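You operate a simulated robot arm through the tools that you are given. There is no shell and no other tool.

Carry out the task below with a simulated two-armed robot. There is one attempt and no reset: what you move stays moved.

TASK
Clean the dust off the orange panel with cleaner from the tin.
Fine: use the yellow pad and leave it on the table; put the lid back on. Set down upright: yellow pad with a black grip. What is to be rubbed or washed off counts as gone when no trace of it is left.

Only the result counts: the job must be done as asked and must still hold three seconds after the hand-in. Knocking over, shifting, dropping, spilling or breaking anything else fails it. Lids that push on must go on centred and level and be pressed home; caps that screw on are set level and turned clockwise until they are tight.

THE ROBOT
Two 7-joint arms with two-finger parallel grippers on one trunk that stands fixed in place. Base frame: the origin is at the foot of the trunk, x ahead of it, y to its left, z up. Lengths are in mm, angles in degrees, forces in N, time in s.
The left shoulder is at [70, 163, 1170], the right one opposite. With the tool pointing down near the work surface each hand reaches from about 380 to 880 mm from the base axis, measured 20 degrees to its own side. Payload 3.43 kg a hand.
The tool frame of a hand sits at the grasp point between the pads (the TCP): z along the fingers, y along the line on which they close. The tips reach 34 mm beyond it. The gripper opens to 128 mm. The fingers are 24 mm wide and 12 mm thick; the gripper's body (48 by 130 mm) begins 96 mm behind the TCP.
Orientation is that of the tool frame in the base frame, as a unit quaternion [w, x, y, z]. With the fingers straight down and closing along the base's y, the tool's x points along the base's -x, its y along +y and its z along -z.

THE INTERFACE
- The arms move only by the tool move_arm. It takes "left_commands", "right_commands" or both (then of equal length, played together; a hand with none holds still); each is text: rows parted by semicolons, each of 7 numbers parted by spaces: the finger opening in cm, from 0 to 12.8, then the shift along the base's x, y, z in cm, then the turn, a rotation vector about the base's x, y, z in degrees. In form: jaw x y z ax ay az; .... A call has 1 to 20 rows; each row shifts and turns the commanded pose from where the row before left it. Each row takes 0.2 s and may step no farther than 50 mm and 8.6 degrees from the row before; otherwise, or with a gripper value out of range, the whole call is refused. A pose out of reach is approached as far as the arm can. The call stops where the force on the tool passes 40 N (or 10 N more than at its start, if that is more) or the arm is blocked; 0.2 s more then pass. Each finger travels about 153 mm/s and halts on what it meets, pressing with about 24 N; the grip force reading is that of the motor and also rises with nothing between the fingers. The clock runs only during rows and for 0.2 s after the last one: add rows that do not move to give the fingers time. It gives the time, the measured TCP pose, the force on the tool (base axes), the opening and the grip force at its end, in the units of the frame above (readings bear some noise), with the torque about the TCP (base axes, N m) and any sound that the robot's microphone picked up.
- Cameras (640 x 400 px; columns grow to the right, rows downward): "scene" is now at [108.7, 63.6, 1398.5]; the picture's right is [0.74, -0.67, -0.00], its down [-0.40, -0.44, -0.80] and it looks along [0.54, 0.60, -0.60] (base axes); focal length 219 px, centre (320, 200). "left" rides on the left gripper at [76, 11, -160] in its tool frame; the picture's right is [-0.15, 0.99, 0.00], its down [-0.88, -0.13, -0.46] and it looks along [-0.45, -0.07, 0.89] (tool axes); focal length 234 px, centre (320, 200). "right" rides on the right gripper at [76, -11, -160] in its tool frame; the picture's right is [0.15, 0.99, 0.00], its down [-0.88, 0.13, -0.46] and it looks along [-0.45, 0.07, 0.89] (tool axes); focal length 234 px, centre (320, 200). There is no depth. A picture from a camera that has moved, and an enlarged one, comes with that camera's place and axes in the base frame and with its lens.
- capture(camera): a new picture of that camera. It takes no simulated time.
- lift_body(by): slides the trunk up (or, below 0, down) by that many mm; the arms and the scene camera ride with it, the base frame stays. It gives what a move gives, with no picture.
- head_to(pan, tilt): turns the head with the scene camera to pan (to the left, within 86 degrees either way) and tilt (down, from -29 to 69), counted from straight ahead of the robot. It gives what a move gives.
- zoom(camera, box): a new picture of the part [left, top, right, bottom] of that camera's present view, enlarged. It takes no simulated time.
- sign_off(): hands the job in; it is judged then, once.

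Nothing tells you positions but the pictures and the camera data. Unless the task says otherwise, let go and move clear before handing in.

The tools are called by a JSON object that holds its "op" and its "data". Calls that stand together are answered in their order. move_arm: Moves the arms, as the interface text tells. Its arguments: {"type":"object","properties":{"left_commands":{"type":"string"},"right_commands":{"type":"string"}},"required":[]} The other tools are called the same way: lift_body (by) moves the trunk up or down; head_to (pan, tilt) turns the head that bears the scene camera; capture (camera) takes a picture; zoom (camera, box) takes an enlarged picture of a part of a camera's view; sign_off () hands the job in.

At the start:

```text
clock: 0.0
left_position: [389.4, 457.9, 1136.4]
left_ee_rot: [0.0, -0.001, 1.0, 0.0]
left_ft_force: [0.2, 0.4, -0.2]
left_moment: [0.02, 0.0, 0.0]
left_width: 128.1
left_gripper_force: 0.0
right_position: [519.8, 27.4, 1156.5]
right_ee_rot: [0.0, 0.0, 1.0, -0.001]
right_ft_force: [0.5, -0.8, 0.2]
right_moment: [0.0, -0.04, 0.01]
right_width: 127.9
right_gripper_force: 0.0
trunk travel left (down, up): [-650.0, 290.0]
head pan, tilt (commanded): [48.1, 36.6]
```

scene: 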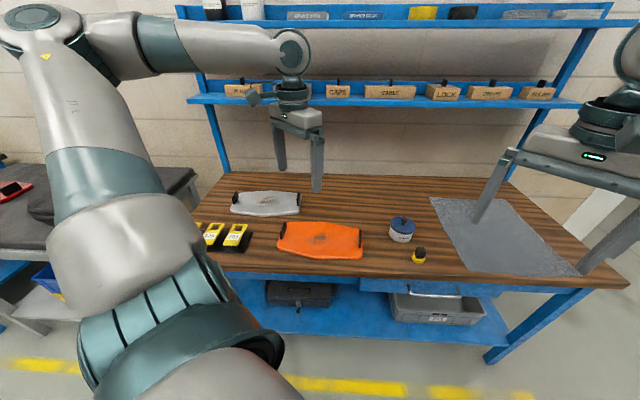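
right: 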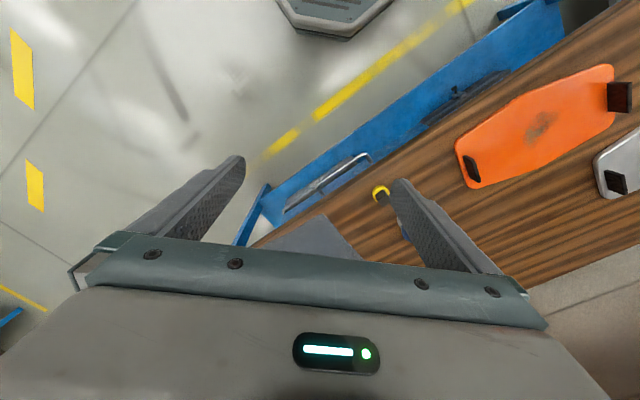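
left: 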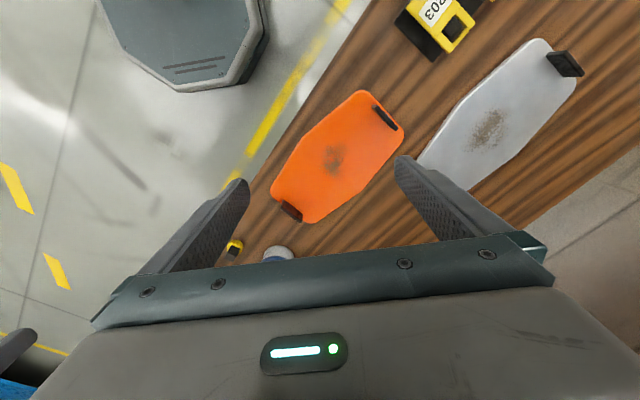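

I see a workbench with an orange panel (dusty), a grey panel, a white tin with a blue lid, and a small yellow pad with a black grip. I'll look closer before moving anything.

{"op": "zoom", "data": {"camera": "scene", "box": [370, 190, 470, 280]}}

{"op": "zoom", "data": {"camera": "scene", "box": [190, 170, 390, 290]}}

{"op": "zoom", "data": {"camera": "left", "box": [200, 60, 440, 270]}}

```text
4.44 times, centred on (420, 235) of scene
camera zoom: at [108.7, 63.6, 1398.5], right [0.74, -0.67, 0.0], down [-0.4, -0.44, -0.8], along [0.54, 0.6, -0.6], focal length 972 px, centre (-124, 44)
```

zoom: 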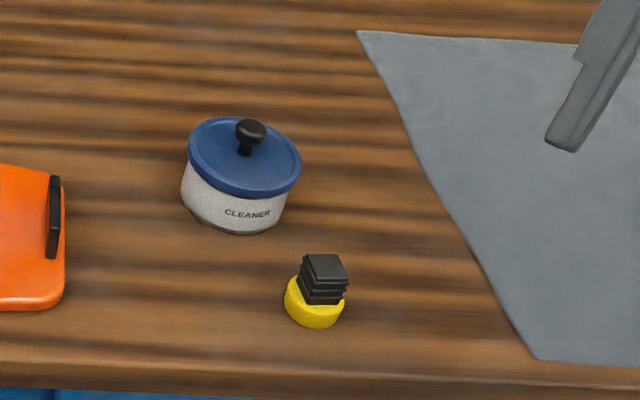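

```text
3.20 times, centred on (290, 230) of scene
camera zoom: at [108.7, 63.6, 1398.5], right [0.74, -0.67, 0.0], down [-0.4, -0.44, -0.8], along [0.54, 0.6, -0.6], focal length 700 px, centre (416, 104)
```

zoom: 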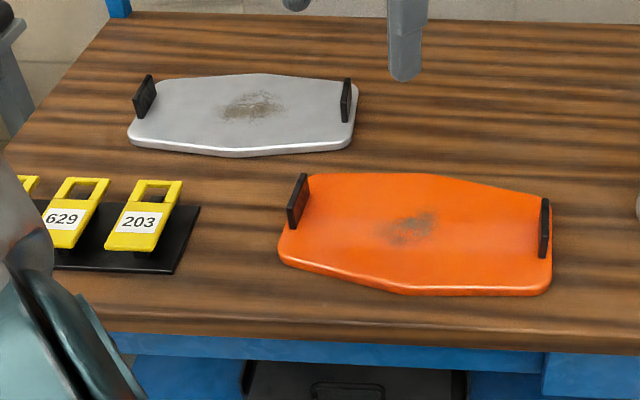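

```text
1.90 times, centred on (320, 165) of left
camera zoom: at [311.8, 470.4, 1293.9], right [0.15, 0.99, 0.0], down [0.88, -0.13, 0.46], along [0.45, -0.07, -0.89], focal length 446 px, centre (320, 267)
```

zoom: 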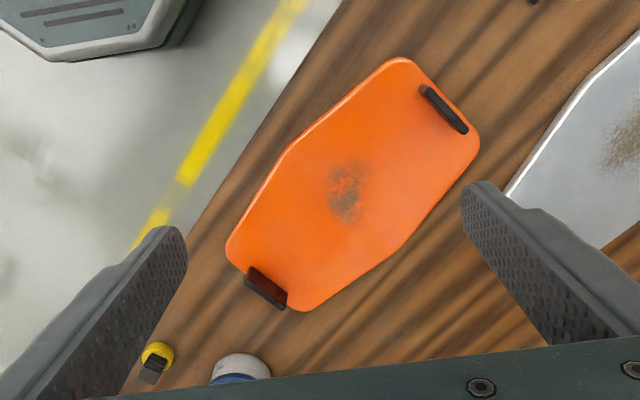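

The pad sits near (660, 190), the tin near (730, 300), and the orange panel near (485, 480), on a table top at roughly z≈790. I'll zoom in for exact positions.

{"op": "zoom", "data": {"camera": "scene", "box": [380, 205, 444, 245]}}

{"op": "zoom", "data": {"camera": "scene", "box": [400, 240, 440, 265]}}

{"op": "zoom", "data": {"camera": "scene", "box": [270, 210, 370, 270]}}

{"op": "zoom", "data": {"camera": "right", "box": [340, 40, 640, 240]}}

```text
10.00 times, centred on (412, 225) of scene
camera zoom: at [108.7, 63.6, 1398.5], right [0.74, -0.67, 0.0], down [-0.4, -0.44, -0.8], along [0.54, 0.6, -0.6], focal length 2187 px, centre (-600, -50)
```

zoom: 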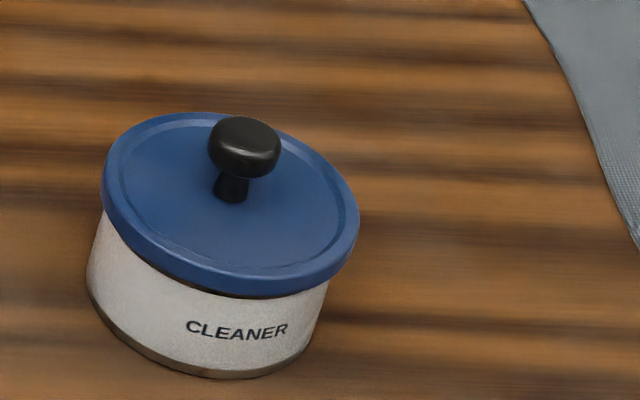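

```text
16.00 times, centred on (420, 252) of scene
camera zoom: at [108.7, 63.6, 1398.5], right [0.74, -0.67, 0.0], down [-0.4, -0.44, -0.8], along [0.54, 0.6, -0.6], focal length 3499 px, centre (-1280, -640)
```

zoom: 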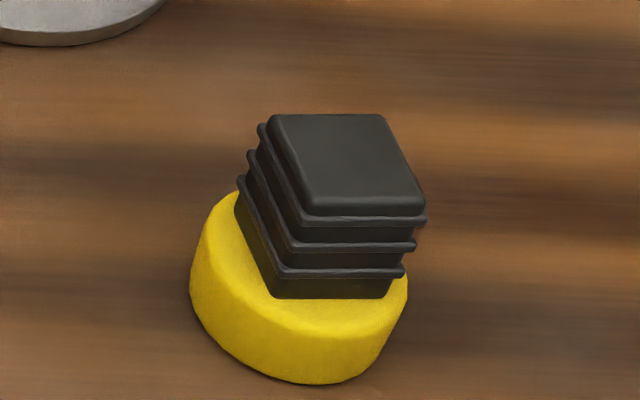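

```text
6.40 times, centred on (320, 240) of scene
camera zoom: at [108.7, 63.6, 1398.5], right [0.74, -0.67, 0.0], down [-0.4, -0.44, -0.8], along [0.54, 0.6, -0.6], focal length 1399 px, centre (320, -56)
```

zoom: 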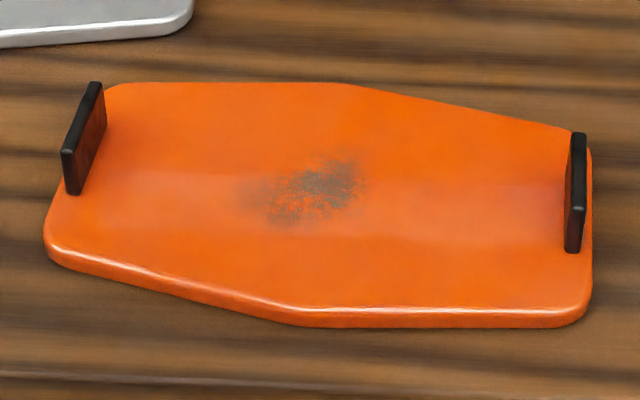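

```text
2.00 times, centred on (490, 140) of right
camera zoom: at [445.0, 15.3, 1315.1], right [-0.15, 0.99, 0.0], down [0.88, 0.13, 0.46], along [0.45, 0.07, -0.89], focal length 468 px, centre (-20, 320)
```

zoom: 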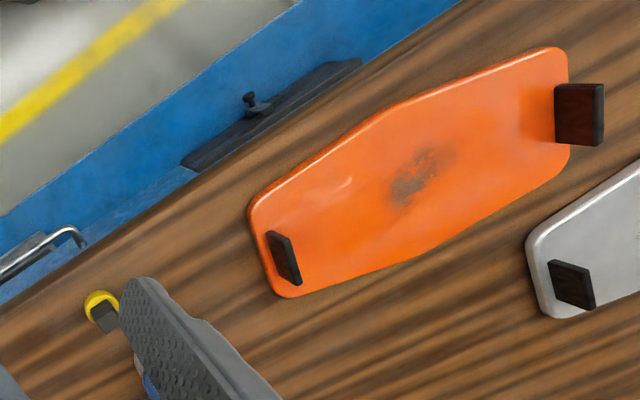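

The grip of the pad is a ~25 mm square turned about 45°, and the tin is ~90 mm wide with a mushroom knob on its lid. I'll move the left hand over toward the tin (staying high) for a second view and draw the right hand back.

{"op": "move_arm", "data": {"left_commands": "12.8 3.3 -3.2 0 0 0 0; 12.8 3.3 -3.2 0 0 0 0; 12.8 3.3 -3.2 0 0 0 0; 12.8 3.3 -3.2 0 0 0 0", "right_commands": "12.8 -2 -4.5 0 0 0 0; 12.8 -2 -4.5 0 0 0 0; 12.8 -2 -4.5 0 0 0 0; 12.8 -2 -4.5 0 0 0 0"}}

{"op": "capture", "data": {"camera": "left"}}

{"op": "capture", "data": {"camera": "scene"}}

```text
clock: 1.0
left_position: [524.2, 325.7, 1136.0]
left_ee_rot: [-0.001, -0.001, 1.0, 0.002]
left_ft_force: [0.5, -0.8, -0.8]
left_moment: [0.05, 0.01, 0.0]
left_width: 128.0
left_gripper_force: 0.0
right_position: [441.6, -154.6, 1154.8]
right_ee_rot: [0.0, 0.001, 1.0, 0.002]
right_ft_force: [-0.3, -0.6, -0.9]
right_moment: [0.09, 0.0, -0.01]
right_width: 127.5
right_gripper_force: 0.1
trunk travel left (down, up): [-650.0, 290.0]
head pan, tilt (commanded): [48.1, 36.6]
```

```text
taken
camera left: at [447.6, 337.4, 1293.8], right [0.15, 0.99, 0.0], down [0.88, -0.13, 0.45], along [0.45, -0.06, -0.89], focal length 234 px, centre (320, 200)
```

left: 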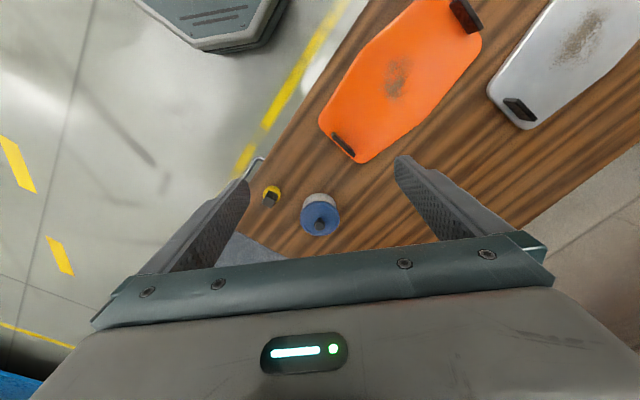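

```text
taken
camera scene: at [110.5, 58.1, 1398.6], right [0.74, -0.67, 0.0], down [-0.4, -0.44, -0.8], along [0.54, 0.6, -0.59], focal length 219 px, centre (320, 200)
```

scene: 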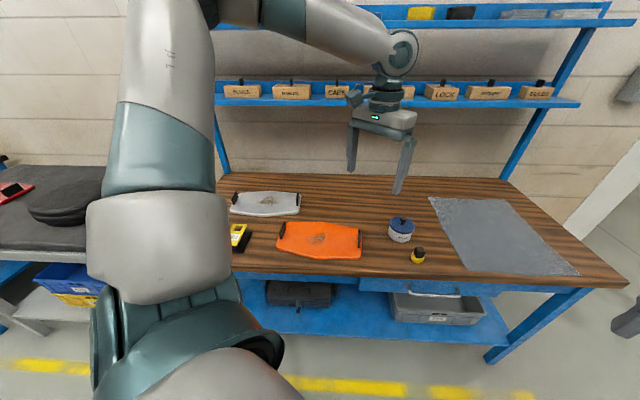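

The second view shows the tin and pad between the fingers. I'll zoom both views to triangulate.

{"op": "zoom", "data": {"camera": "scene", "box": [380, 205, 444, 245]}}

{"op": "zoom", "data": {"camera": "scene", "box": [400, 240, 440, 265]}}

{"op": "zoom", "data": {"camera": "left", "box": [240, 170, 368, 250]}}

{"op": "zoom", "data": {"camera": "left", "box": [300, 0, 500, 170]}}

```text
10.00 times, centred on (412, 225) of scene
camera zoom: at [110.5, 58.1, 1398.6], right [0.74, -0.67, 0.0], down [-0.4, -0.44, -0.8], along [0.54, 0.6, -0.59], focal length 2187 px, centre (-600, -50)
```

zoom: 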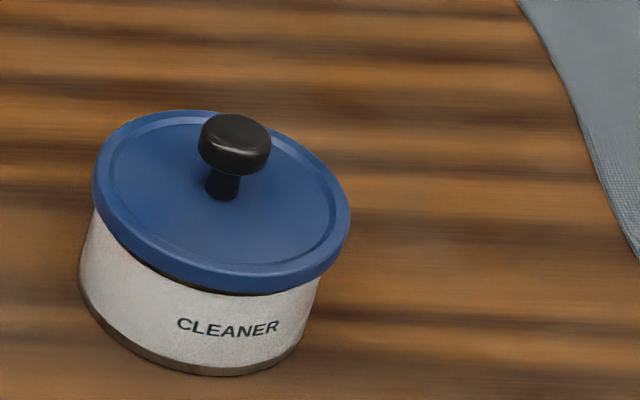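

```text
16.00 times, centred on (420, 252) of scene
camera zoom: at [110.5, 58.1, 1398.6], right [0.74, -0.67, 0.0], down [-0.4, -0.44, -0.8], along [0.54, 0.6, -0.59], focal length 3499 px, centre (-1280, -640)
```

zoom: 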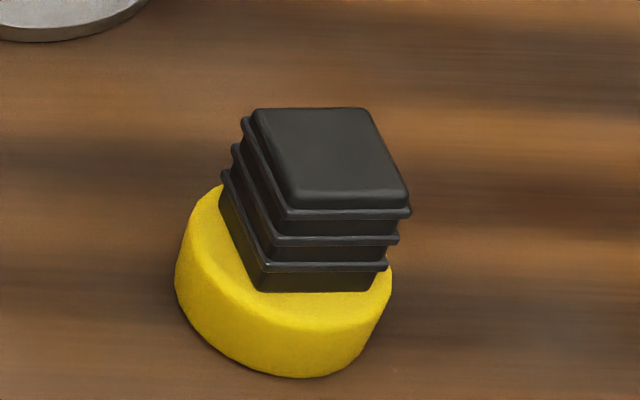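

```text
5.00 times, centred on (304, 210) of left
camera zoom: at [447.6, 337.4, 1293.8], right [0.15, 0.99, 0.0], down [0.88, -0.13, 0.45], along [0.45, -0.06, -0.89], focal length 1171 px, centre (400, 150)
```

zoom: 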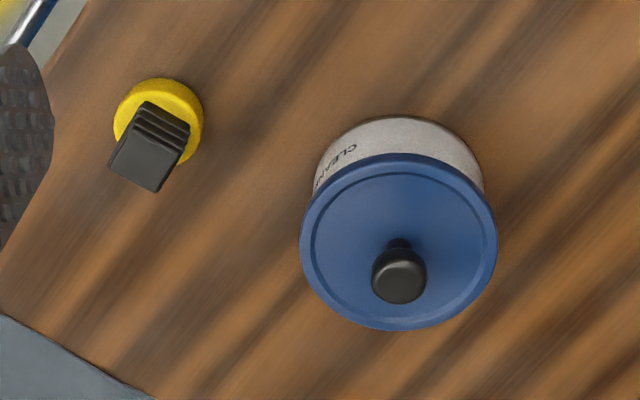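

```text
2.35 times, centred on (400, 85) of left
camera zoom: at [447.6, 337.4, 1293.8], right [0.15, 0.99, 0.0], down [0.88, -0.13, 0.45], along [0.45, -0.06, -0.89], focal length 551 px, centre (132, 471)
```

zoom: 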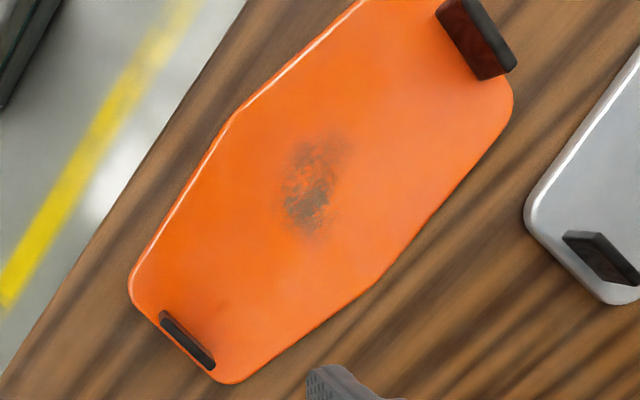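

The pictures put the tin near (717, 299) and the pad near (660, 190), with the lid top around z≈850. I'll turn the left hand 47° and bring it high above the tin, to align on the knob by its own camera.

{"op": "move_arm", "data": {"left_commands": "12.8 3.2 -0.45 -2.2 0 0 7.85; 12.8 3.2 -0.45 -2.2 0 0 7.85; 12.8 3.2 -0.45 -2.2 0 0 7.85; 12.8 3.2 -0.45 -2.2 0 0 7.85; 12.8 3.2 -0.45 -2.2 0 0 7.85; 12.8 3.2 -0.45 -2.2 0 0 7.85; 12.8 0 0 0 0 0 0; 12.8 0 0 0 0 0 0"}}

{"op": "capture", "data": {"camera": "left"}}

{"op": "capture", "data": {"camera": "scene"}}

```text
clock: 2.8
left_position: [713.2, 306.4, 1004.6]
left_ee_rot: [0.0, -0.401, 0.916, 0.0]
left_ft_force: [0.6, -0.3, -0.4]
left_moment: [0.01, 0.03, -0.01]
left_width: 127.9
left_gripper_force: 0.1
right_position: [441.0, -149.4, 1155.5]
right_ee_rot: [0.0, 0.0, 1.0, 0.0]
right_ft_force: [-0.1, 0.4, 0.8]
right_moment: [-0.01, -0.02, -0.01]
right_width: 128.1
right_gripper_force: 0.1
trunk travel left (down, up): [-650.0, 290.0]
head pan, tilt (commanded): [48.1, 36.6]
```

```text
taken
camera left: at [653.6, 259.2, 1162.5], right [-0.63, 0.78, 0.0], down [0.69, 0.56, 0.46], along [0.35, 0.29, -0.89], focal length 234 px, centre (320, 200)
```

left: 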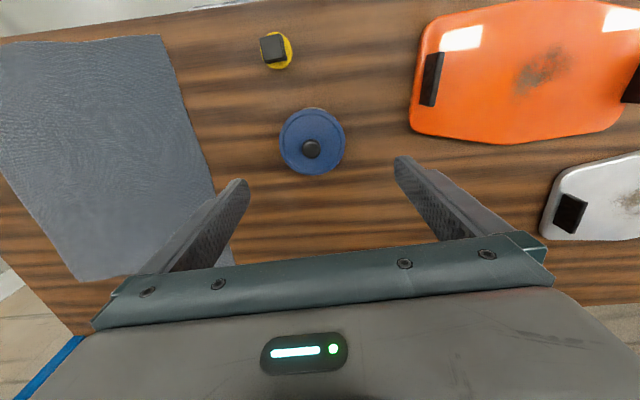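

```text
taken
camera scene: at [108.9, 63.5, 1398.5], right [0.74, -0.67, 0.0], down [-0.4, -0.44, -0.8], along [0.54, 0.6, -0.6], focal length 219 px, centre (320, 200)
```

scene: 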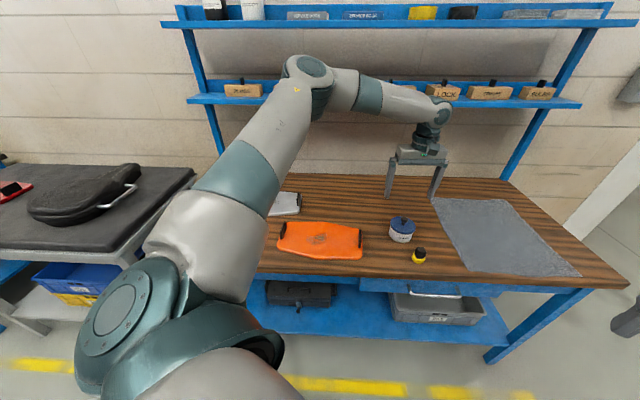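

The hand hangs over the tin with the arm settled. I'll zoom on the knob, lid and pad from the hand camera to fix their centres.

{"op": "zoom", "data": {"camera": "left", "box": [264, 95, 360, 185]}}

{"op": "zoom", "data": {"camera": "left", "box": [240, 20, 304, 80]}}

{"op": "zoom", "data": {"camera": "left", "box": [400, 0, 640, 150]}}

{"op": "zoom", "data": {"camera": "scene", "box": [380, 195, 444, 235]}}

```text
4.44 times, centred on (312, 140) of left
camera zoom: at [653.6, 259.2, 1162.5], right [-0.63, 0.78, 0.0], down [0.69, 0.56, 0.46], along [0.35, 0.29, -0.89], focal length 1041 px, centre (356, 467)
```

zoom: 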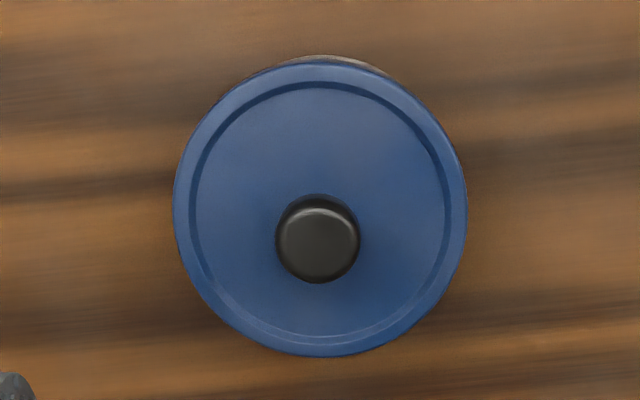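

```text
6.67 times, centred on (272, 50) of left
camera zoom: at [653.6, 259.2, 1162.5], right [-0.63, 0.78, 0.0], down [0.69, 0.56, 0.46], along [0.35, 0.29, -0.89], focal length 1561 px, centre (640, 1200)
```

zoom: 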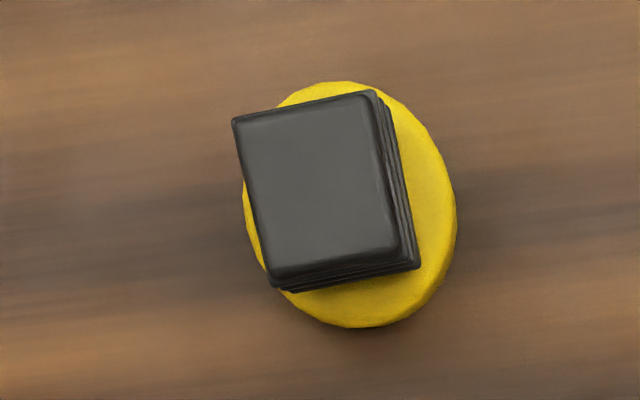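

```text
2.67 times, centred on (520, 75) of left
camera zoom: at [653.6, 259.2, 1162.5], right [-0.63, 0.78, 0.0], down [0.69, 0.56, 0.46], along [0.35, 0.29, -0.89], focal length 624 px, centre (-213, 533)
```

zoom: 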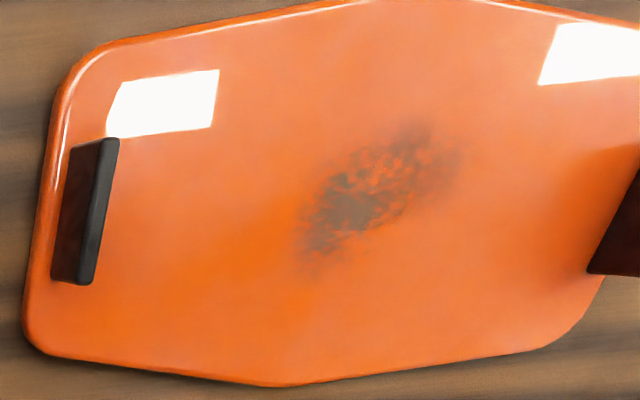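

```text
10.00 times, centred on (412, 215) of scene
camera zoom: at [108.9, 63.5, 1398.5], right [0.74, -0.67, 0.0], down [-0.4, -0.44, -0.8], along [0.54, 0.6, -0.6], focal length 2187 px, centre (-600, 50)
```

zoom: 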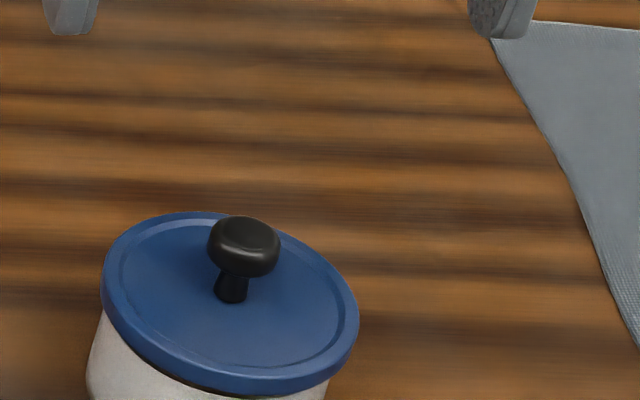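

The lid centre works out to about (719, 298) with its top near z≈847, and the knob is centred on it. I'll go above it, narrow the fingers, and lower to just above the knob for a closer check.

{"op": "move_arm", "data": {"left_commands": "10 0.3 -0.4 -2.5 0 0 0; 7 0.3 -0.4 -2.5 0 0 0; 6 0 0 -2 0 0 0; 6 0 0 0 0 0 0; 6 0 0 0 0 0 0"}}

{"op": "capture", "data": {"camera": "left"}}

{"op": "zoom", "data": {"camera": "scene", "box": [370, 170, 450, 245]}}

```text
clock: 4.0
left_position: [699.4, 305.1, 942.0]
left_ee_rot: [0.0, -0.401, 0.916, 0.0]
left_ft_force: [-0.9, -0.5, 1.1]
left_moment: [-0.02, 0.02, 0.03]
left_width: 60.2
left_gripper_force: 0.1
left hand out of reach, approached as far as the arm can: row 1, 2, 3
right_position: [439.3, -151.0, 1155.7]
right_ee_rot: [0.0, -0.001, 1.0, 0.001]
right_ft_force: [0.1, -1.3, -0.1]
right_moment: [0.0, -0.03, 0.02]
right_width: 127.9
right_gripper_force: 0.1
trunk travel left (down, up): [-650.0, 290.0]
head pan, tilt (commanded): [48.1, 36.6]
```

```text
taken
camera left: at [638.7, 259.4, 1099.2], right [-0.63, 0.78, 0.0], down [0.69, 0.56, 0.46], along [0.36, 0.28, -0.89], focal length 234 px, centre (320, 200)
```

left: 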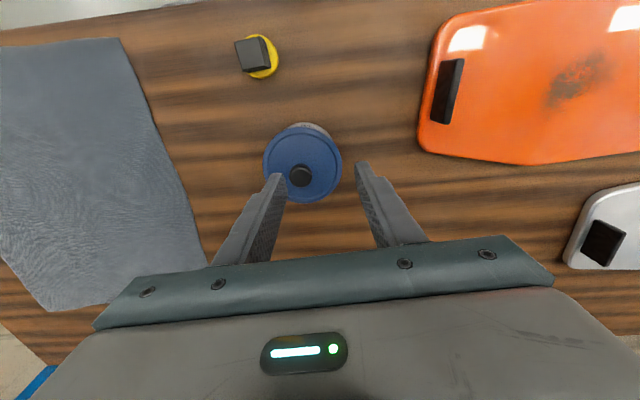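

```text
5.33 times, centred on (410, 208) of scene
camera zoom: at [108.8, 63.5, 1398.5], right [0.74, -0.67, 0.0], down [-0.4, -0.44, -0.8], along [0.54, 0.6, -0.6], focal length 1166 px, centre (-160, 160)
```

zoom: 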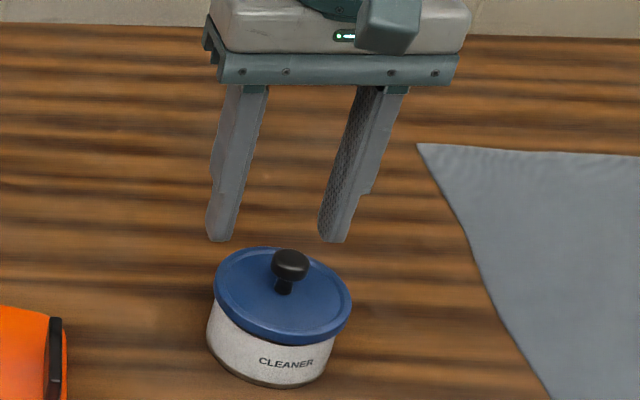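

The arm stopped about 20 mm short of the tin: this pose is out of reach at the present trunk height. I'll look at the arm's posture before deciding how to shift the trunk.

{"op": "capture", "data": {"camera": "scene"}}

{"op": "capture", "data": {"camera": "right"}}

```text
taken
camera scene: at [108.8, 63.5, 1398.5], right [0.74, -0.67, 0.0], down [-0.4, -0.44, -0.8], along [0.54, 0.6, -0.6], focal length 219 px, centre (320, 200)
```

scene: 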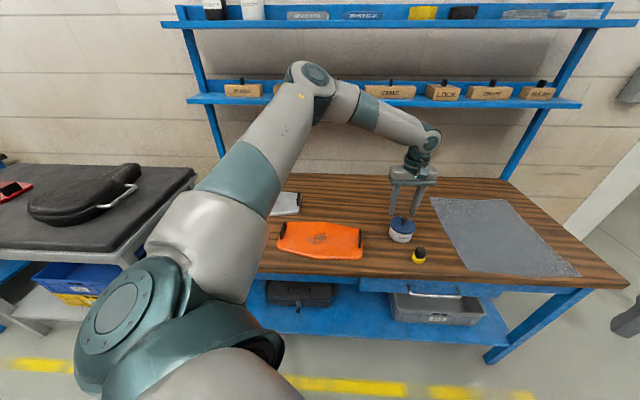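

```text
taken
camera right: at [364.9, -162.2, 1315.4], right [-0.15, 0.99, 0.0], down [0.88, 0.13, 0.46], along [0.45, 0.07, -0.89], focal length 234 px, centre (320, 200)
```

right: 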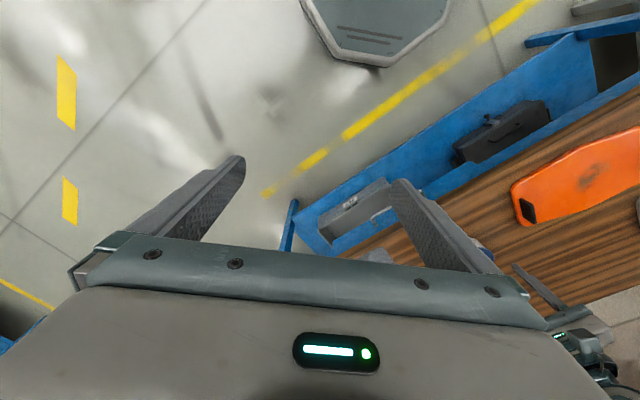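

The elbow is not stretched, so I suspect the wrist turn is what limits the arm, not the distance. I'll rise a little, turn the hand back to yaw 0 and see whether the tin then comes within reach.

{"op": "move_arm", "data": {"left_commands": "6 0 0 3 0 0 0; 6 0 0 2 0 0 -7.85; 6 0 0 0 0 0 -7.85; 6 0 0 0 0 0 -7.85; 6 0 0 0 0 0 -7.85; 6 0 0 0 0 0 -7.85; 6 0 0 0 0 0 -7.85; 6 0 0 0 0 0 0"}}

{"op": "capture", "data": {"camera": "scene"}}

```text
clock: 5.8
left_position: [698.7, 305.0, 990.9]
left_ee_rot: [0.0, 0.0, 1.0, 0.0]
left_ft_force: [-0.9, 0.3, -0.5]
left_moment: [-0.05, 0.0, 0.06]
left_width: 59.8
left_gripper_force: 0.1
right_position: [440.7, -149.8, 1155.7]
right_ee_rot: [0.0, 0.0, 1.0, 0.001]
right_ft_force: [-0.3, -0.1, 0.3]
right_moment: [-0.01, 0.02, 0.0]
right_width: 128.0
right_gripper_force: 0.1
trunk travel left (down, up): [-650.0, 290.0]
head pan, tilt (commanded): [48.1, 36.6]
```

```text
taken
camera scene: at [108.9, 63.5, 1398.5], right [0.74, -0.67, 0.0], down [-0.4, -0.44, -0.8], along [0.54, 0.6, -0.6], focal length 219 px, centre (320, 200)
```

scene: 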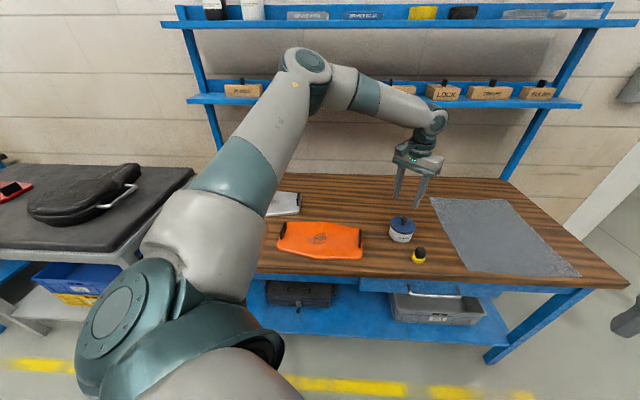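

The command follows the clipped pose, so now I test whether yaw 0 lets the hand get above the knob.

{"op": "move_arm", "data": {"left_commands": "6 1.0 -0.3 -2 0 0 0; 6 1.0 -0.4 -2 0 0 0; 6 0 0 -2 0 0 0; 6 0 0 0 0 0 0; 6 0 0 0 0 0 0"}}

{"op": "capture", "data": {"camera": "left"}}

```text
clock: 7.0
left_position: [698.6, 307.1, 938.0]
left_ee_rot: [0.002, -0.001, 1.0, 0.0]
left_ft_force: [0.6, -0.2, -0.1]
left_moment: [-0.02, 0.01, 0.02]
left_width: 60.0
left_gripper_force: 0.1
left hand out of reach, approached as far as the arm can: row 2, 3
right_position: [439.9, -149.6, 1157.0]
right_ee_rot: [-0.001, 0.0, 1.0, 0.0]
right_ft_force: [-0.5, -0.6, 0.0]
right_moment: [-0.02, 0.01, -0.03]
right_width: 128.2
right_gripper_force: 0.0
trunk travel left (down, up): [-650.0, 290.0]
head pan, tilt (commanded): [48.1, 36.6]
```

```text
taken
camera left: at [622.3, 320.8, 1096.0], right [0.15, 0.99, 0.0], down [0.88, -0.13, 0.46], along [0.45, -0.07, -0.89], focal length 234 px, centre (320, 200)
```

left: 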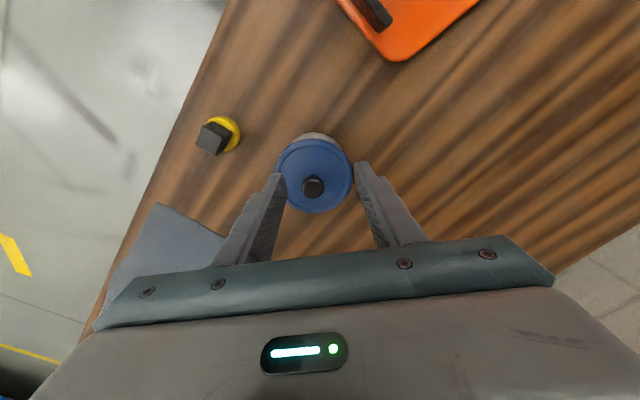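

Yaw makes no difference; the hand just can't get low enough that far out, so the trunk must come down. I'll raise the left hand well clear first, then lower the trunk by 150 mm.

{"op": "move_arm", "data": {"left_commands": "6 0 0 4 0 0 0; 6 0 0 4 0 0 0; 6 0 0 4 0 0 0; 6 0 0 4 0 0 0; 6 0 0 3 0 0 0; 6 0 0 0 0 0 0"}}

```text
clock: 8.4
left_position: [697.6, 308.6, 1128.9]
left_ee_rot: [0.0, -0.001, 1.0, 0.0]
left_ft_force: [-0.1, -0.3, 0.7]
left_moment: [0.02, 0.0, 0.01]
left_width: 60.0
left_gripper_force: 0.0
right_position: [441.3, -150.2, 1154.5]
right_ee_rot: [0.0, 0.0, 1.0, 0.0]
right_ft_force: [-0.4, 0.1, 0.2]
right_moment: [-0.01, -0.03, 0.01]
right_width: 127.9
right_gripper_force: 0.1
trunk travel left (down, up): [-650.0, 290.0]
head pan, tilt (commanded): [48.1, 36.6]
```

The left hand is at z≈1129, well above everything. Now I lower the trunk 150 mm.

{"op": "lift_body", "data": {"by": -150}}

{"op": "capture", "data": {"camera": "scene"}}

{"op": "capture", "data": {"camera": "left"}}

```text
clock: 10.2
left_position: [697.7, 308.7, 977.9]
left_ee_rot: [0.001, -0.001, 1.0, 0.0]
left_ft_force: [0.4, -0.3, 1.5]
left_moment: [0.0, 0.0, 0.0]
left_width: 59.9
left_gripper_force: 0.1
right_position: [440.0, -151.5, 1006.3]
right_ee_rot: [0.0, 0.0, 1.0, 0.0]
right_ft_force: [0.1, 1.0, -1.0]
right_moment: [0.01, -0.01, -0.01]
right_width: 128.2
right_gripper_force: 0.1
trunk travel left (down, up): [-500.0, 440.0]
head pan, tilt (commanded): [48.1, 36.6]
```

```text
taken
camera scene: at [108.5, 63.5, 1248.6], right [0.74, -0.67, 0.0], down [-0.4, -0.44, -0.8], along [0.54, 0.6, -0.6], focal length 219 px, centre (320, 200)
```

scene: 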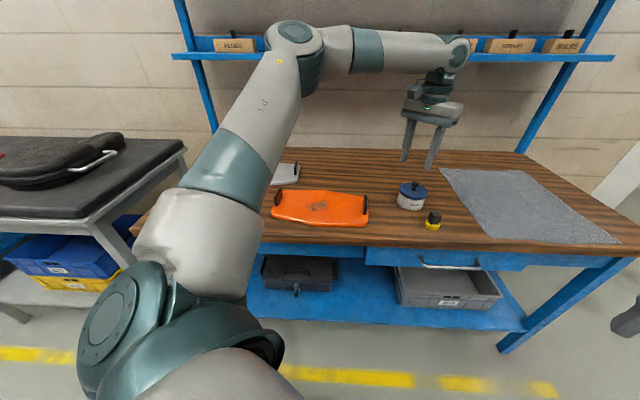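

```text
taken
camera left: at [621.8, 320.1, 1135.9], right [0.15, 0.99, 0.0], down [0.88, -0.13, 0.46], along [0.45, -0.07, -0.89], focal length 234 px, centre (320, 200)
```

left: 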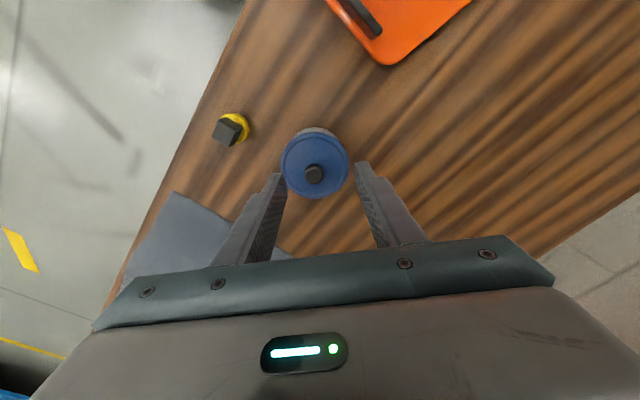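

Now the arm has room. I'll move over the knob and lower to z≈930 for a close look.

{"op": "move_arm", "data": {"left_commands": "6 1.1 -0.5 -1.6 0 0 0; 6 1.1 -0.55 -1.6 0 0 0; 6 0 0 -1.6 0 0 0; 6 0 0 0 0 0 0; 6 0 0 0 0 0 0"}}

{"op": "zoom", "data": {"camera": "left", "box": [240, 110, 400, 230]}}

{"op": "zoom", "data": {"camera": "scene", "box": [370, 110, 470, 235]}}

```text
clock: 11.3
left_position: [720.1, 296.8, 931.6]
left_ee_rot: [0.001, -0.001, 1.0, 0.0]
left_ft_force: [0.0, -0.2, -0.6]
left_moment: [0.0, 0.02, 0.0]
left_width: 59.8
left_gripper_force: 0.0
right_position: [439.6, -149.7, 1006.4]
right_ee_rot: [0.0, -0.001, 1.0, 0.0]
right_ft_force: [0.7, -0.5, -0.2]
right_moment: [0.0, -0.02, 0.0]
right_width: 128.0
right_gripper_force: 0.1
trunk travel left (down, up): [-500.0, 440.0]
head pan, tilt (commanded): [48.1, 36.6]
```

```text
3.33 times, centred on (320, 170) of left
camera zoom: at [643.7, 309.6, 1089.2], right [0.15, 0.99, 0.0], down [0.88, -0.13, 0.46], along [0.45, -0.07, -0.89], focal length 781 px, centre (320, 300)
```

zoom: 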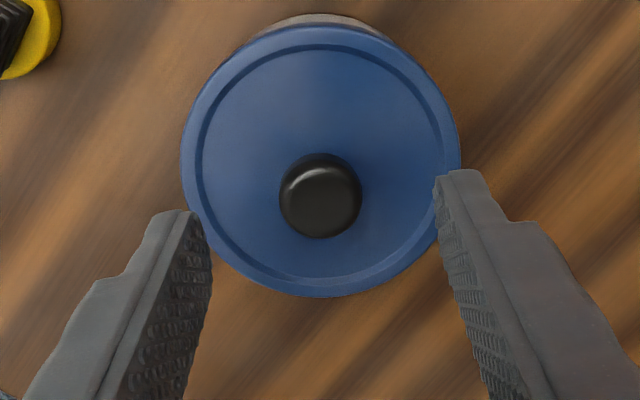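

```text
3.20 times, centred on (420, 172) of scene
camera zoom: at [108.6, 63.5, 1248.5], right [0.74, -0.67, 0.0], down [-0.4, -0.44, -0.8], along [0.54, 0.6, -0.6], focal length 700 px, centre (0, 288)
```

zoom: 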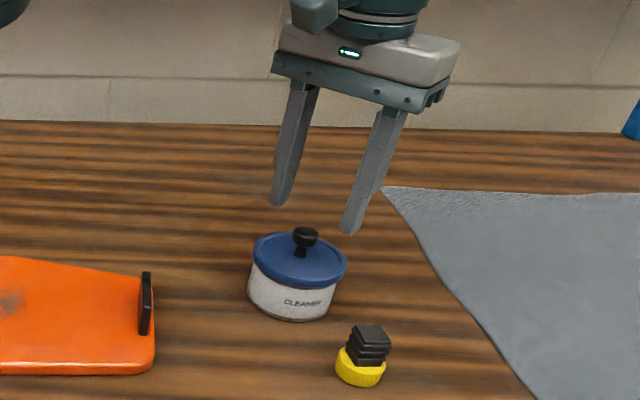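

Lid centre computes to (718, 298.5), top z≈850, and the knob is centred between the fingers. I'll nudge 1.5 mm and descend so the fingertips sit either side of the knob, about 5 mm above the lid.

{"op": "move_arm", "data": {"left_commands": "6 -0.15 0.15 -1 0 0 0; 6 0 0 -1.2 0 0 0; 6 0 0 -1 0 0 0; 6 0 0 -1 0 0 0; 6 0 0 0 0 0 0; 6 0 0 0 0 0 0"}}

{"op": "zoom", "data": {"camera": "left", "box": [240, 110, 400, 230]}}

{"op": "zoom", "data": {"camera": "scene", "box": [380, 150, 460, 220]}}

```text
clock: 12.8
left_position: [718.0, 296.9, 890.1]
left_ee_rot: [0.001, -0.002, 1.0, 0.0]
left_ft_force: [1.0, 1.5, 3.7]
left_moment: [0.06, -0.02, 0.03]
left_width: 60.0
left_gripper_force: 0.1
right_position: [440.3, -150.8, 1006.4]
right_ee_rot: [-0.001, 0.0, 1.0, 0.0]
right_ft_force: [-1.0, 0.4, -0.1]
right_moment: [0.0, 0.02, -0.04]
right_width: 128.0
right_gripper_force: 0.0
trunk travel left (down, up): [-500.0, 440.0]
head pan, tilt (commanded): [48.1, 36.6]
```

```text
3.33 times, centred on (320, 170) of left
camera zoom: at [642.0, 310.5, 1047.5], right [0.15, 0.99, 0.0], down [0.88, -0.13, 0.46], along [0.45, -0.07, -0.89], focal length 781 px, centre (320, 300)
```

zoom: 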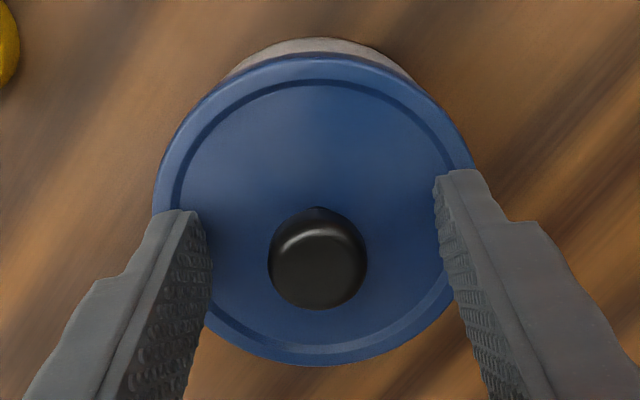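

```text
5.71 times, centred on (420, 185) of scene
camera zoom: at [108.5, 63.5, 1248.6], right [0.74, -0.67, 0.0], down [-0.4, -0.44, -0.8], along [0.54, 0.6, -0.6], focal length 1250 px, centre (-251, 286)
```

zoom: 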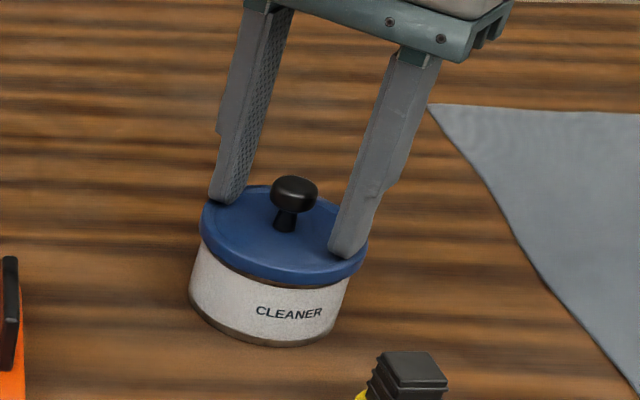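

The fingertips are just grazing the lid (about 4 N), and the knob sits ~1 mm to the right (−y) of the finger centre. I'll rise 2.5 mm, shift 1 mm, and close on the knob.

{"op": "move_arm", "data": {"left_commands": "6 0 0 0.25 0 0 0; 6 0 -0.1 0 0 0 0; 4 0 0 0 0 0 0; 2 0 0 0 0 0 0; 0 0 0 0 0 0 0; 0 0 0 0 0 0 0; 0 0 0 0 0 0 0"}}

{"op": "zoom", "data": {"camera": "left", "box": [240, 110, 400, 230]}}

{"op": "zoom", "data": {"camera": "scene", "box": [380, 150, 460, 220]}}

```text
clock: 14.3
left_position: [718.1, 298.0, 891.3]
left_ee_rot: [0.0, -0.001, 1.0, 0.0]
left_ft_force: [-0.1, 0.1, 0.1]
left_moment: [-0.01, -0.03, -0.01]
left_width: 22.0
left_gripper_force: 23.9
right_position: [440.1, -150.2, 1006.1]
right_ee_rot: [0.0, 0.0, 1.0, -0.001]
right_ft_force: [-0.4, 0.2, 0.7]
right_moment: [0.01, -0.01, -0.01]
right_width: 127.7
right_gripper_force: 0.1
trunk travel left (down, up): [-500.0, 440.0]
head pan, tilt (commanded): [48.1, 36.6]
heard: snap
```

```text
3.33 times, centred on (320, 170) of left
camera zoom: at [642.6, 309.7, 1049.0], right [0.15, 0.99, 0.0], down [0.88, -0.13, 0.46], along [0.45, -0.07, -0.89], focal length 781 px, centre (320, 300)
```

zoom: 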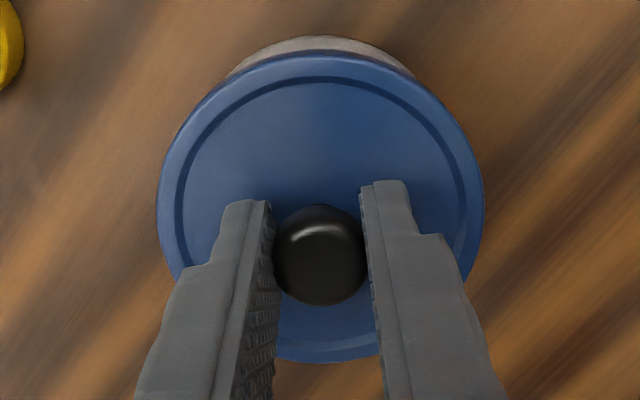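

```text
5.71 times, centred on (420, 185) of scene
camera zoom: at [108.8, 63.5, 1248.5], right [0.74, -0.67, 0.0], down [-0.4, -0.44, -0.8], along [0.54, 0.6, -0.6], focal length 1250 px, centre (-251, 286)
```

zoom: 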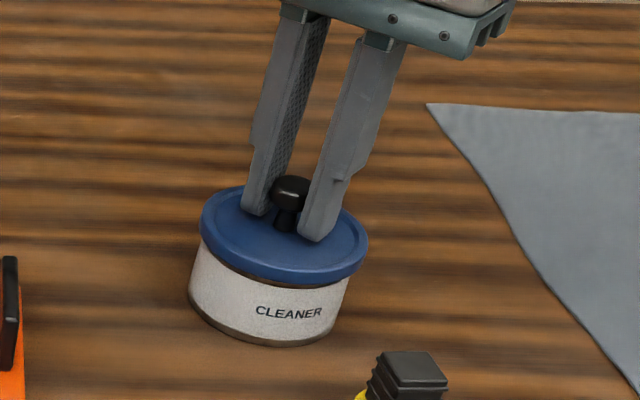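

The knob is gripped (22 mm across) with no side load; a snap was heard, likely the lid letting go of or seating on its rim. I'll lift a few millimetres and check whether the tin stays down.

{"op": "move_arm", "data": {"left_commands": "0 0 0 0.2 0 0 0; 0 0 0 0.2 0 0 0; 0 0 0 0.2 0 0 0; 0 0 0 0 0 0 0"}}

{"op": "zoom", "data": {"camera": "scene", "box": [380, 150, 460, 220]}}

```text
clock: 15.3
left_position: [717.3, 297.3, 897.3]
left_ee_rot: [0.0, 0.0, 1.0, 0.0]
left_ft_force: [0.2, 0.6, -0.7]
left_moment: [-0.01, -0.02, 0.02]
left_width: 22.2
left_gripper_force: 24.0
right_position: [440.8, -149.7, 1005.8]
right_ee_rot: [0.0, 0.0, 1.0, 0.0]
right_ft_force: [-0.2, 0.0, -0.4]
right_moment: [0.06, 0.0, 0.01]
right_width: 128.0
right_gripper_force: 0.1
trunk travel left (down, up): [-500.0, 440.0]
head pan, tilt (commanded): [48.1, 36.6]
```

```text
5.71 times, centred on (420, 185) of scene
camera zoom: at [108.8, 63.5, 1248.5], right [0.74, -0.67, 0.0], down [-0.4, -0.44, -0.8], along [0.54, 0.6, -0.6], focal length 1250 px, centre (-251, 286)
```

zoom: 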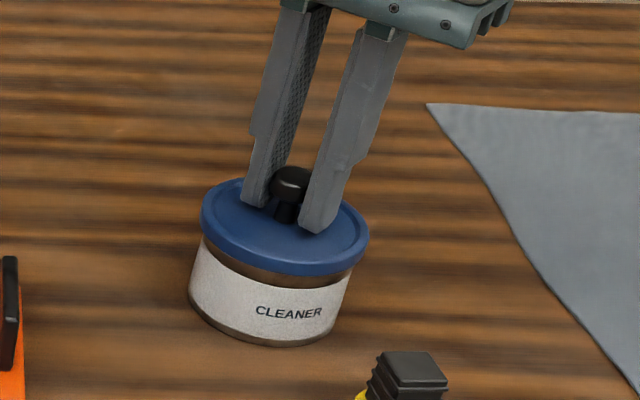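

The lid came off cleanly and the tin has not moved. I'll carry the lid to the clear patch near (603, 285), between tin, pad and panel, and stop above it.

{"op": "move_arm", "data": {"left_commands": "0 0 0 2 0 0 0; 0 0 0 2 0 0 0; 0 0 0 2 0 0 0; 0 -3.8 -0.45 0 0 0 0; 0 -3.8 -0.45 0 0 0 0; 0 -3.7 -0.45 0 0 0 0; 0 0 0 -2 0 0 0; 0 0 0 -2 0 0 0; 0 0 0 -2 0 0 0; 0 0 0 0 0 0 0; 0 0 0 0 0 0 0"}}

{"op": "capture", "data": {"camera": "scene"}}

{"op": "capture", "data": {"camera": "left"}}

```text
clock: 17.8
left_position: [605.5, 283.2, 896.0]
left_ee_rot: [0.0, 0.0, 1.0, 0.0]
left_ft_force: [0.2, -0.1, -0.3]
left_moment: [0.02, 0.02, -0.02]
left_width: 22.1
left_gripper_force: 23.7
right_position: [440.3, -151.2, 1006.3]
right_ee_rot: [0.0, 0.001, 1.0, 0.001]
right_ft_force: [-0.6, 0.0, 0.0]
right_moment: [-0.01, 0.0, -0.02]
right_width: 128.1
right_gripper_force: 0.1
trunk travel left (down, up): [-500.0, 440.0]
head pan, tilt (commanded): [48.1, 36.6]
```

```text
taken
camera scene: at [108.9, 63.5, 1248.5], right [0.74, -0.67, 0.0], down [-0.4, -0.44, -0.8], along [0.54, 0.6, -0.6], focal length 219 px, centre (320, 200)
```

scene: 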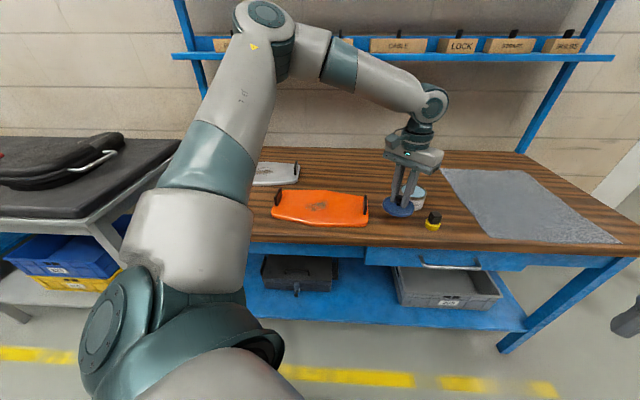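

```text
taken
camera left: at [529.4, 295.9, 1053.9], right [0.15, 0.99, 0.0], down [0.88, -0.13, 0.46], along [0.45, -0.07, -0.89], focal length 234 px, centre (320, 200)
```

left: 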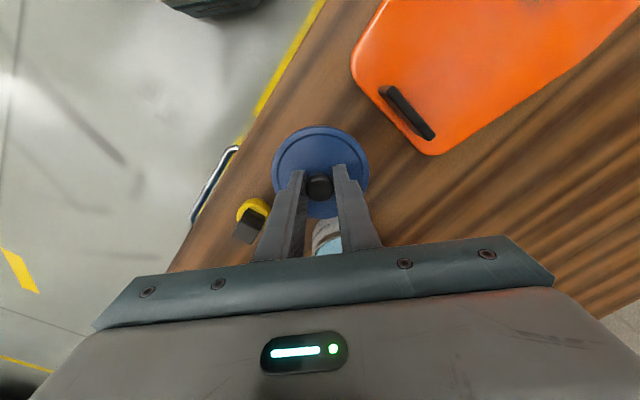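

The patch below is clear on all sides. I'll lower the lid toward the table, then feel for contact in small steps.

{"op": "move_arm", "data": {"left_commands": "0 0 0 -1.2 0 0 0; 0 0 0 -1.2 0 0 0; 0 0 0 -1 0 0 0; 0 0 0 0 0 0 0"}}

{"op": "zoom", "data": {"camera": "scene", "box": [360, 160, 450, 240]}}

{"op": "zoom", "data": {"camera": "left", "box": [220, 100, 440, 270]}}

```text
clock: 18.8
left_position: [605.8, 284.5, 862.5]
left_ee_rot: [0.0, 0.0, 1.0, 0.0]
left_ft_force: [0.6, -0.1, -1.4]
left_moment: [0.0, 0.0, 0.01]
left_width: 22.3
left_gripper_force: 23.5
right_position: [439.8, -150.8, 1006.5]
right_ee_rot: [0.0, 0.0, 1.0, 0.0]
right_ft_force: [0.0, 0.2, 0.5]
right_moment: [0.01, 0.0, -0.03]
right_width: 128.2
right_gripper_force: 0.1
trunk travel left (down, up): [-500.0, 440.0]
head pan, tilt (commanded): [48.1, 36.6]
```

```text
5.00 times, centred on (405, 200) of scene
camera zoom: at [108.7, 63.4, 1248.5], right [0.74, -0.67, 0.0], down [-0.4, -0.44, -0.8], along [0.54, 0.6, -0.6], focal length 1093 px, centre (-105, 200)
```

zoom: 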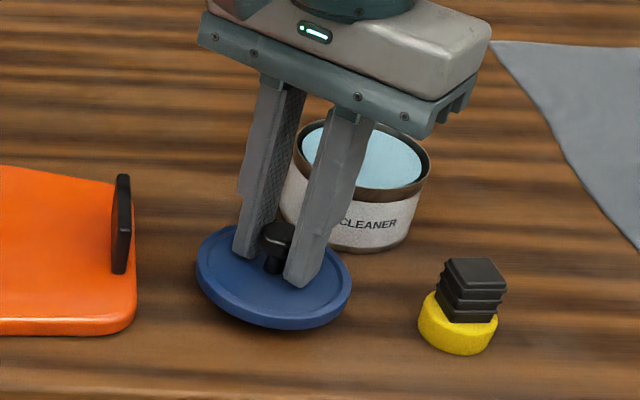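

```text
2.35 times, centred on (330, 185) of left
camera zoom: at [530.0, 296.8, 1019.7], right [0.15, 0.99, 0.0], down [0.88, -0.13, 0.46], along [0.45, -0.07, -0.89], focal length 551 px, centre (296, 235)
```

zoom: 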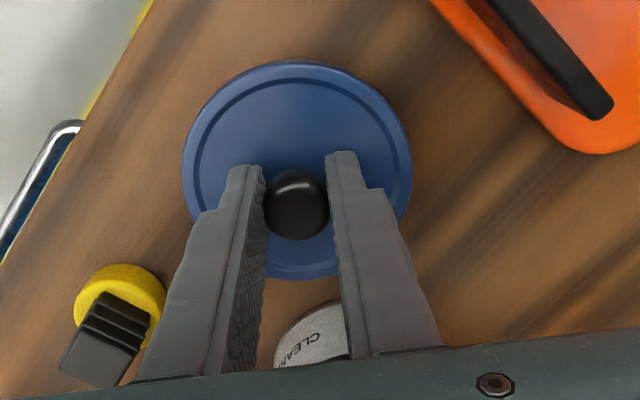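

The open tin shows cleaner filled nearly to the rim, so the dip must be shallow. I'll continue lowering the lid in small steps.

{"op": "move_arm", "data": {"left_commands": "0 0 0 -0.4 0 0 0; 0 0 0 -0.4 0 0 0; 0 0 0 -0.2 0 0 0; 0 0 0 0 0 0 0"}}

```text
clock: 19.8
left_position: [606.8, 284.3, 852.0]
left_ee_rot: [-0.001, 0.0, 1.0, 0.0]
left_ft_force: [-0.3, 0.7, 0.1]
left_moment: [0.01, -0.03, -0.03]
left_width: 22.2
left_gripper_force: 24.2
right_position: [440.1, -149.9, 1005.9]
right_ee_rot: [0.0, 0.001, 1.0, 0.0]
right_ft_force: [0.7, -0.1, -0.3]
right_moment: [-0.02, 0.01, 0.03]
right_width: 128.2
right_gripper_force: 0.2
trunk travel left (down, up): [-500.0, 440.0]
head pan, tilt (commanded): [48.1, 36.6]
```

{"op": "move_arm", "data": {"left_commands": "0 0 0 -0.2 0 0 0; 0 0 0 -0.2 0 0 0; 0 0 0 0 0 0 0"}}

{"op": "zoom", "data": {"camera": "scene", "box": [380, 180, 430, 220]}}

```text
clock: 20.6
left_position: [606.4, 284.4, 849.1]
left_ee_rot: [0.0, -0.001, 1.0, 0.0]
left_ft_force: [-0.3, 0.1, 0.5]
left_moment: [0.02, -0.02, 0.03]
left_width: 22.3
left_gripper_force: 23.7
right_position: [440.2, -149.2, 1005.4]
right_ee_rot: [0.0, 0.0, 1.0, 0.0]
right_ft_force: [0.2, 0.2, -0.1]
right_moment: [0.01, -0.02, -0.05]
right_width: 128.5
right_gripper_force: 0.1
trunk travel left (down, up): [-500.0, 440.0]
head pan, tilt (commanded): [48.1, 36.6]
```

```text
10.00 times, centred on (405, 200) of scene
camera zoom: at [108.7, 63.5, 1248.5], right [0.74, -0.67, 0.0], down [-0.4, -0.44, -0.8], along [0.54, 0.6, -0.6], focal length 2187 px, centre (-530, 200)
```

zoom: 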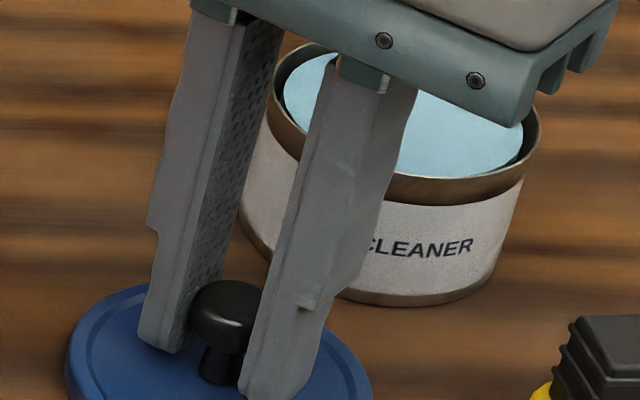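

No contact yet at z≈849. I'll keep feeling downward.

{"op": "move_arm", "data": {"left_commands": "0 0 0 -0.15 0 0 0; 0 0 0 -0.15 0 0 0; 0 0 0 0 0 0 0"}}

{"op": "zoom", "data": {"camera": "scene", "box": [380, 195, 430, 235]}}

```text
clock: 21.4
left_position: [605.3, 284.4, 844.9]
left_ee_rot: [0.0, -0.002, 1.0, 0.0]
left_ft_force: [0.0, 0.5, -0.1]
left_moment: [0.01, 0.02, -0.01]
left_width: 22.3
left_gripper_force: 24.6
right_position: [440.2, -149.6, 1005.7]
right_ee_rot: [0.0, -0.001, 1.0, 0.0]
right_ft_force: [0.5, -0.2, 0.1]
right_moment: [0.04, 0.03, -0.03]
right_width: 128.1
right_gripper_force: 0.0
trunk travel left (down, up): [-500.0, 440.0]
head pan, tilt (commanded): [48.1, 36.6]
```

```text
10.00 times, centred on (405, 215) of scene
camera zoom: at [108.7, 63.5, 1248.5], right [0.74, -0.67, 0.0], down [-0.4, -0.44, -0.8], along [0.54, 0.6, -0.6], focal length 2187 px, centre (-530, 50)
```

zoom: 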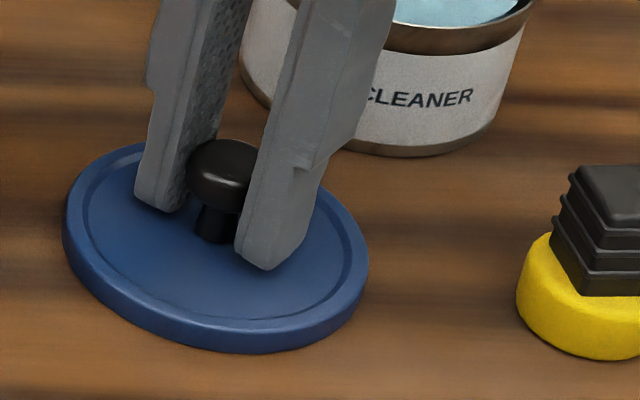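

Still no contact; the lid looks very close. Continuing down in small steps.

{"op": "move_arm", "data": {"left_commands": "0 0 0 -0.15 0 0 0; 0 0 0 -0.15 0 0 0; 0 0 0 0 0 0 0"}}

```text
clock: 22.1
left_position: [604.6, 285.0, 844.7]
left_ee_rot: [0.003, -0.001, 1.0, 0.0]
left_ft_force: [3.2, 4.1, 18.5]
left_moment: [0.09, 0.21, -0.02]
left_width: 22.2
left_gripper_force: 23.3
right_position: [439.4, -150.3, 1007.3]
right_ee_rot: [0.002, 0.001, 1.0, 0.0]
right_ft_force: [0.0, -0.1, -0.7]
right_moment: [0.0, 0.0, 0.03]
right_width: 128.2
right_gripper_force: 0.1
trunk travel left (down, up): [-500.0, 440.0]
head pan, tilt (commanded): [48.1, 36.6]
```

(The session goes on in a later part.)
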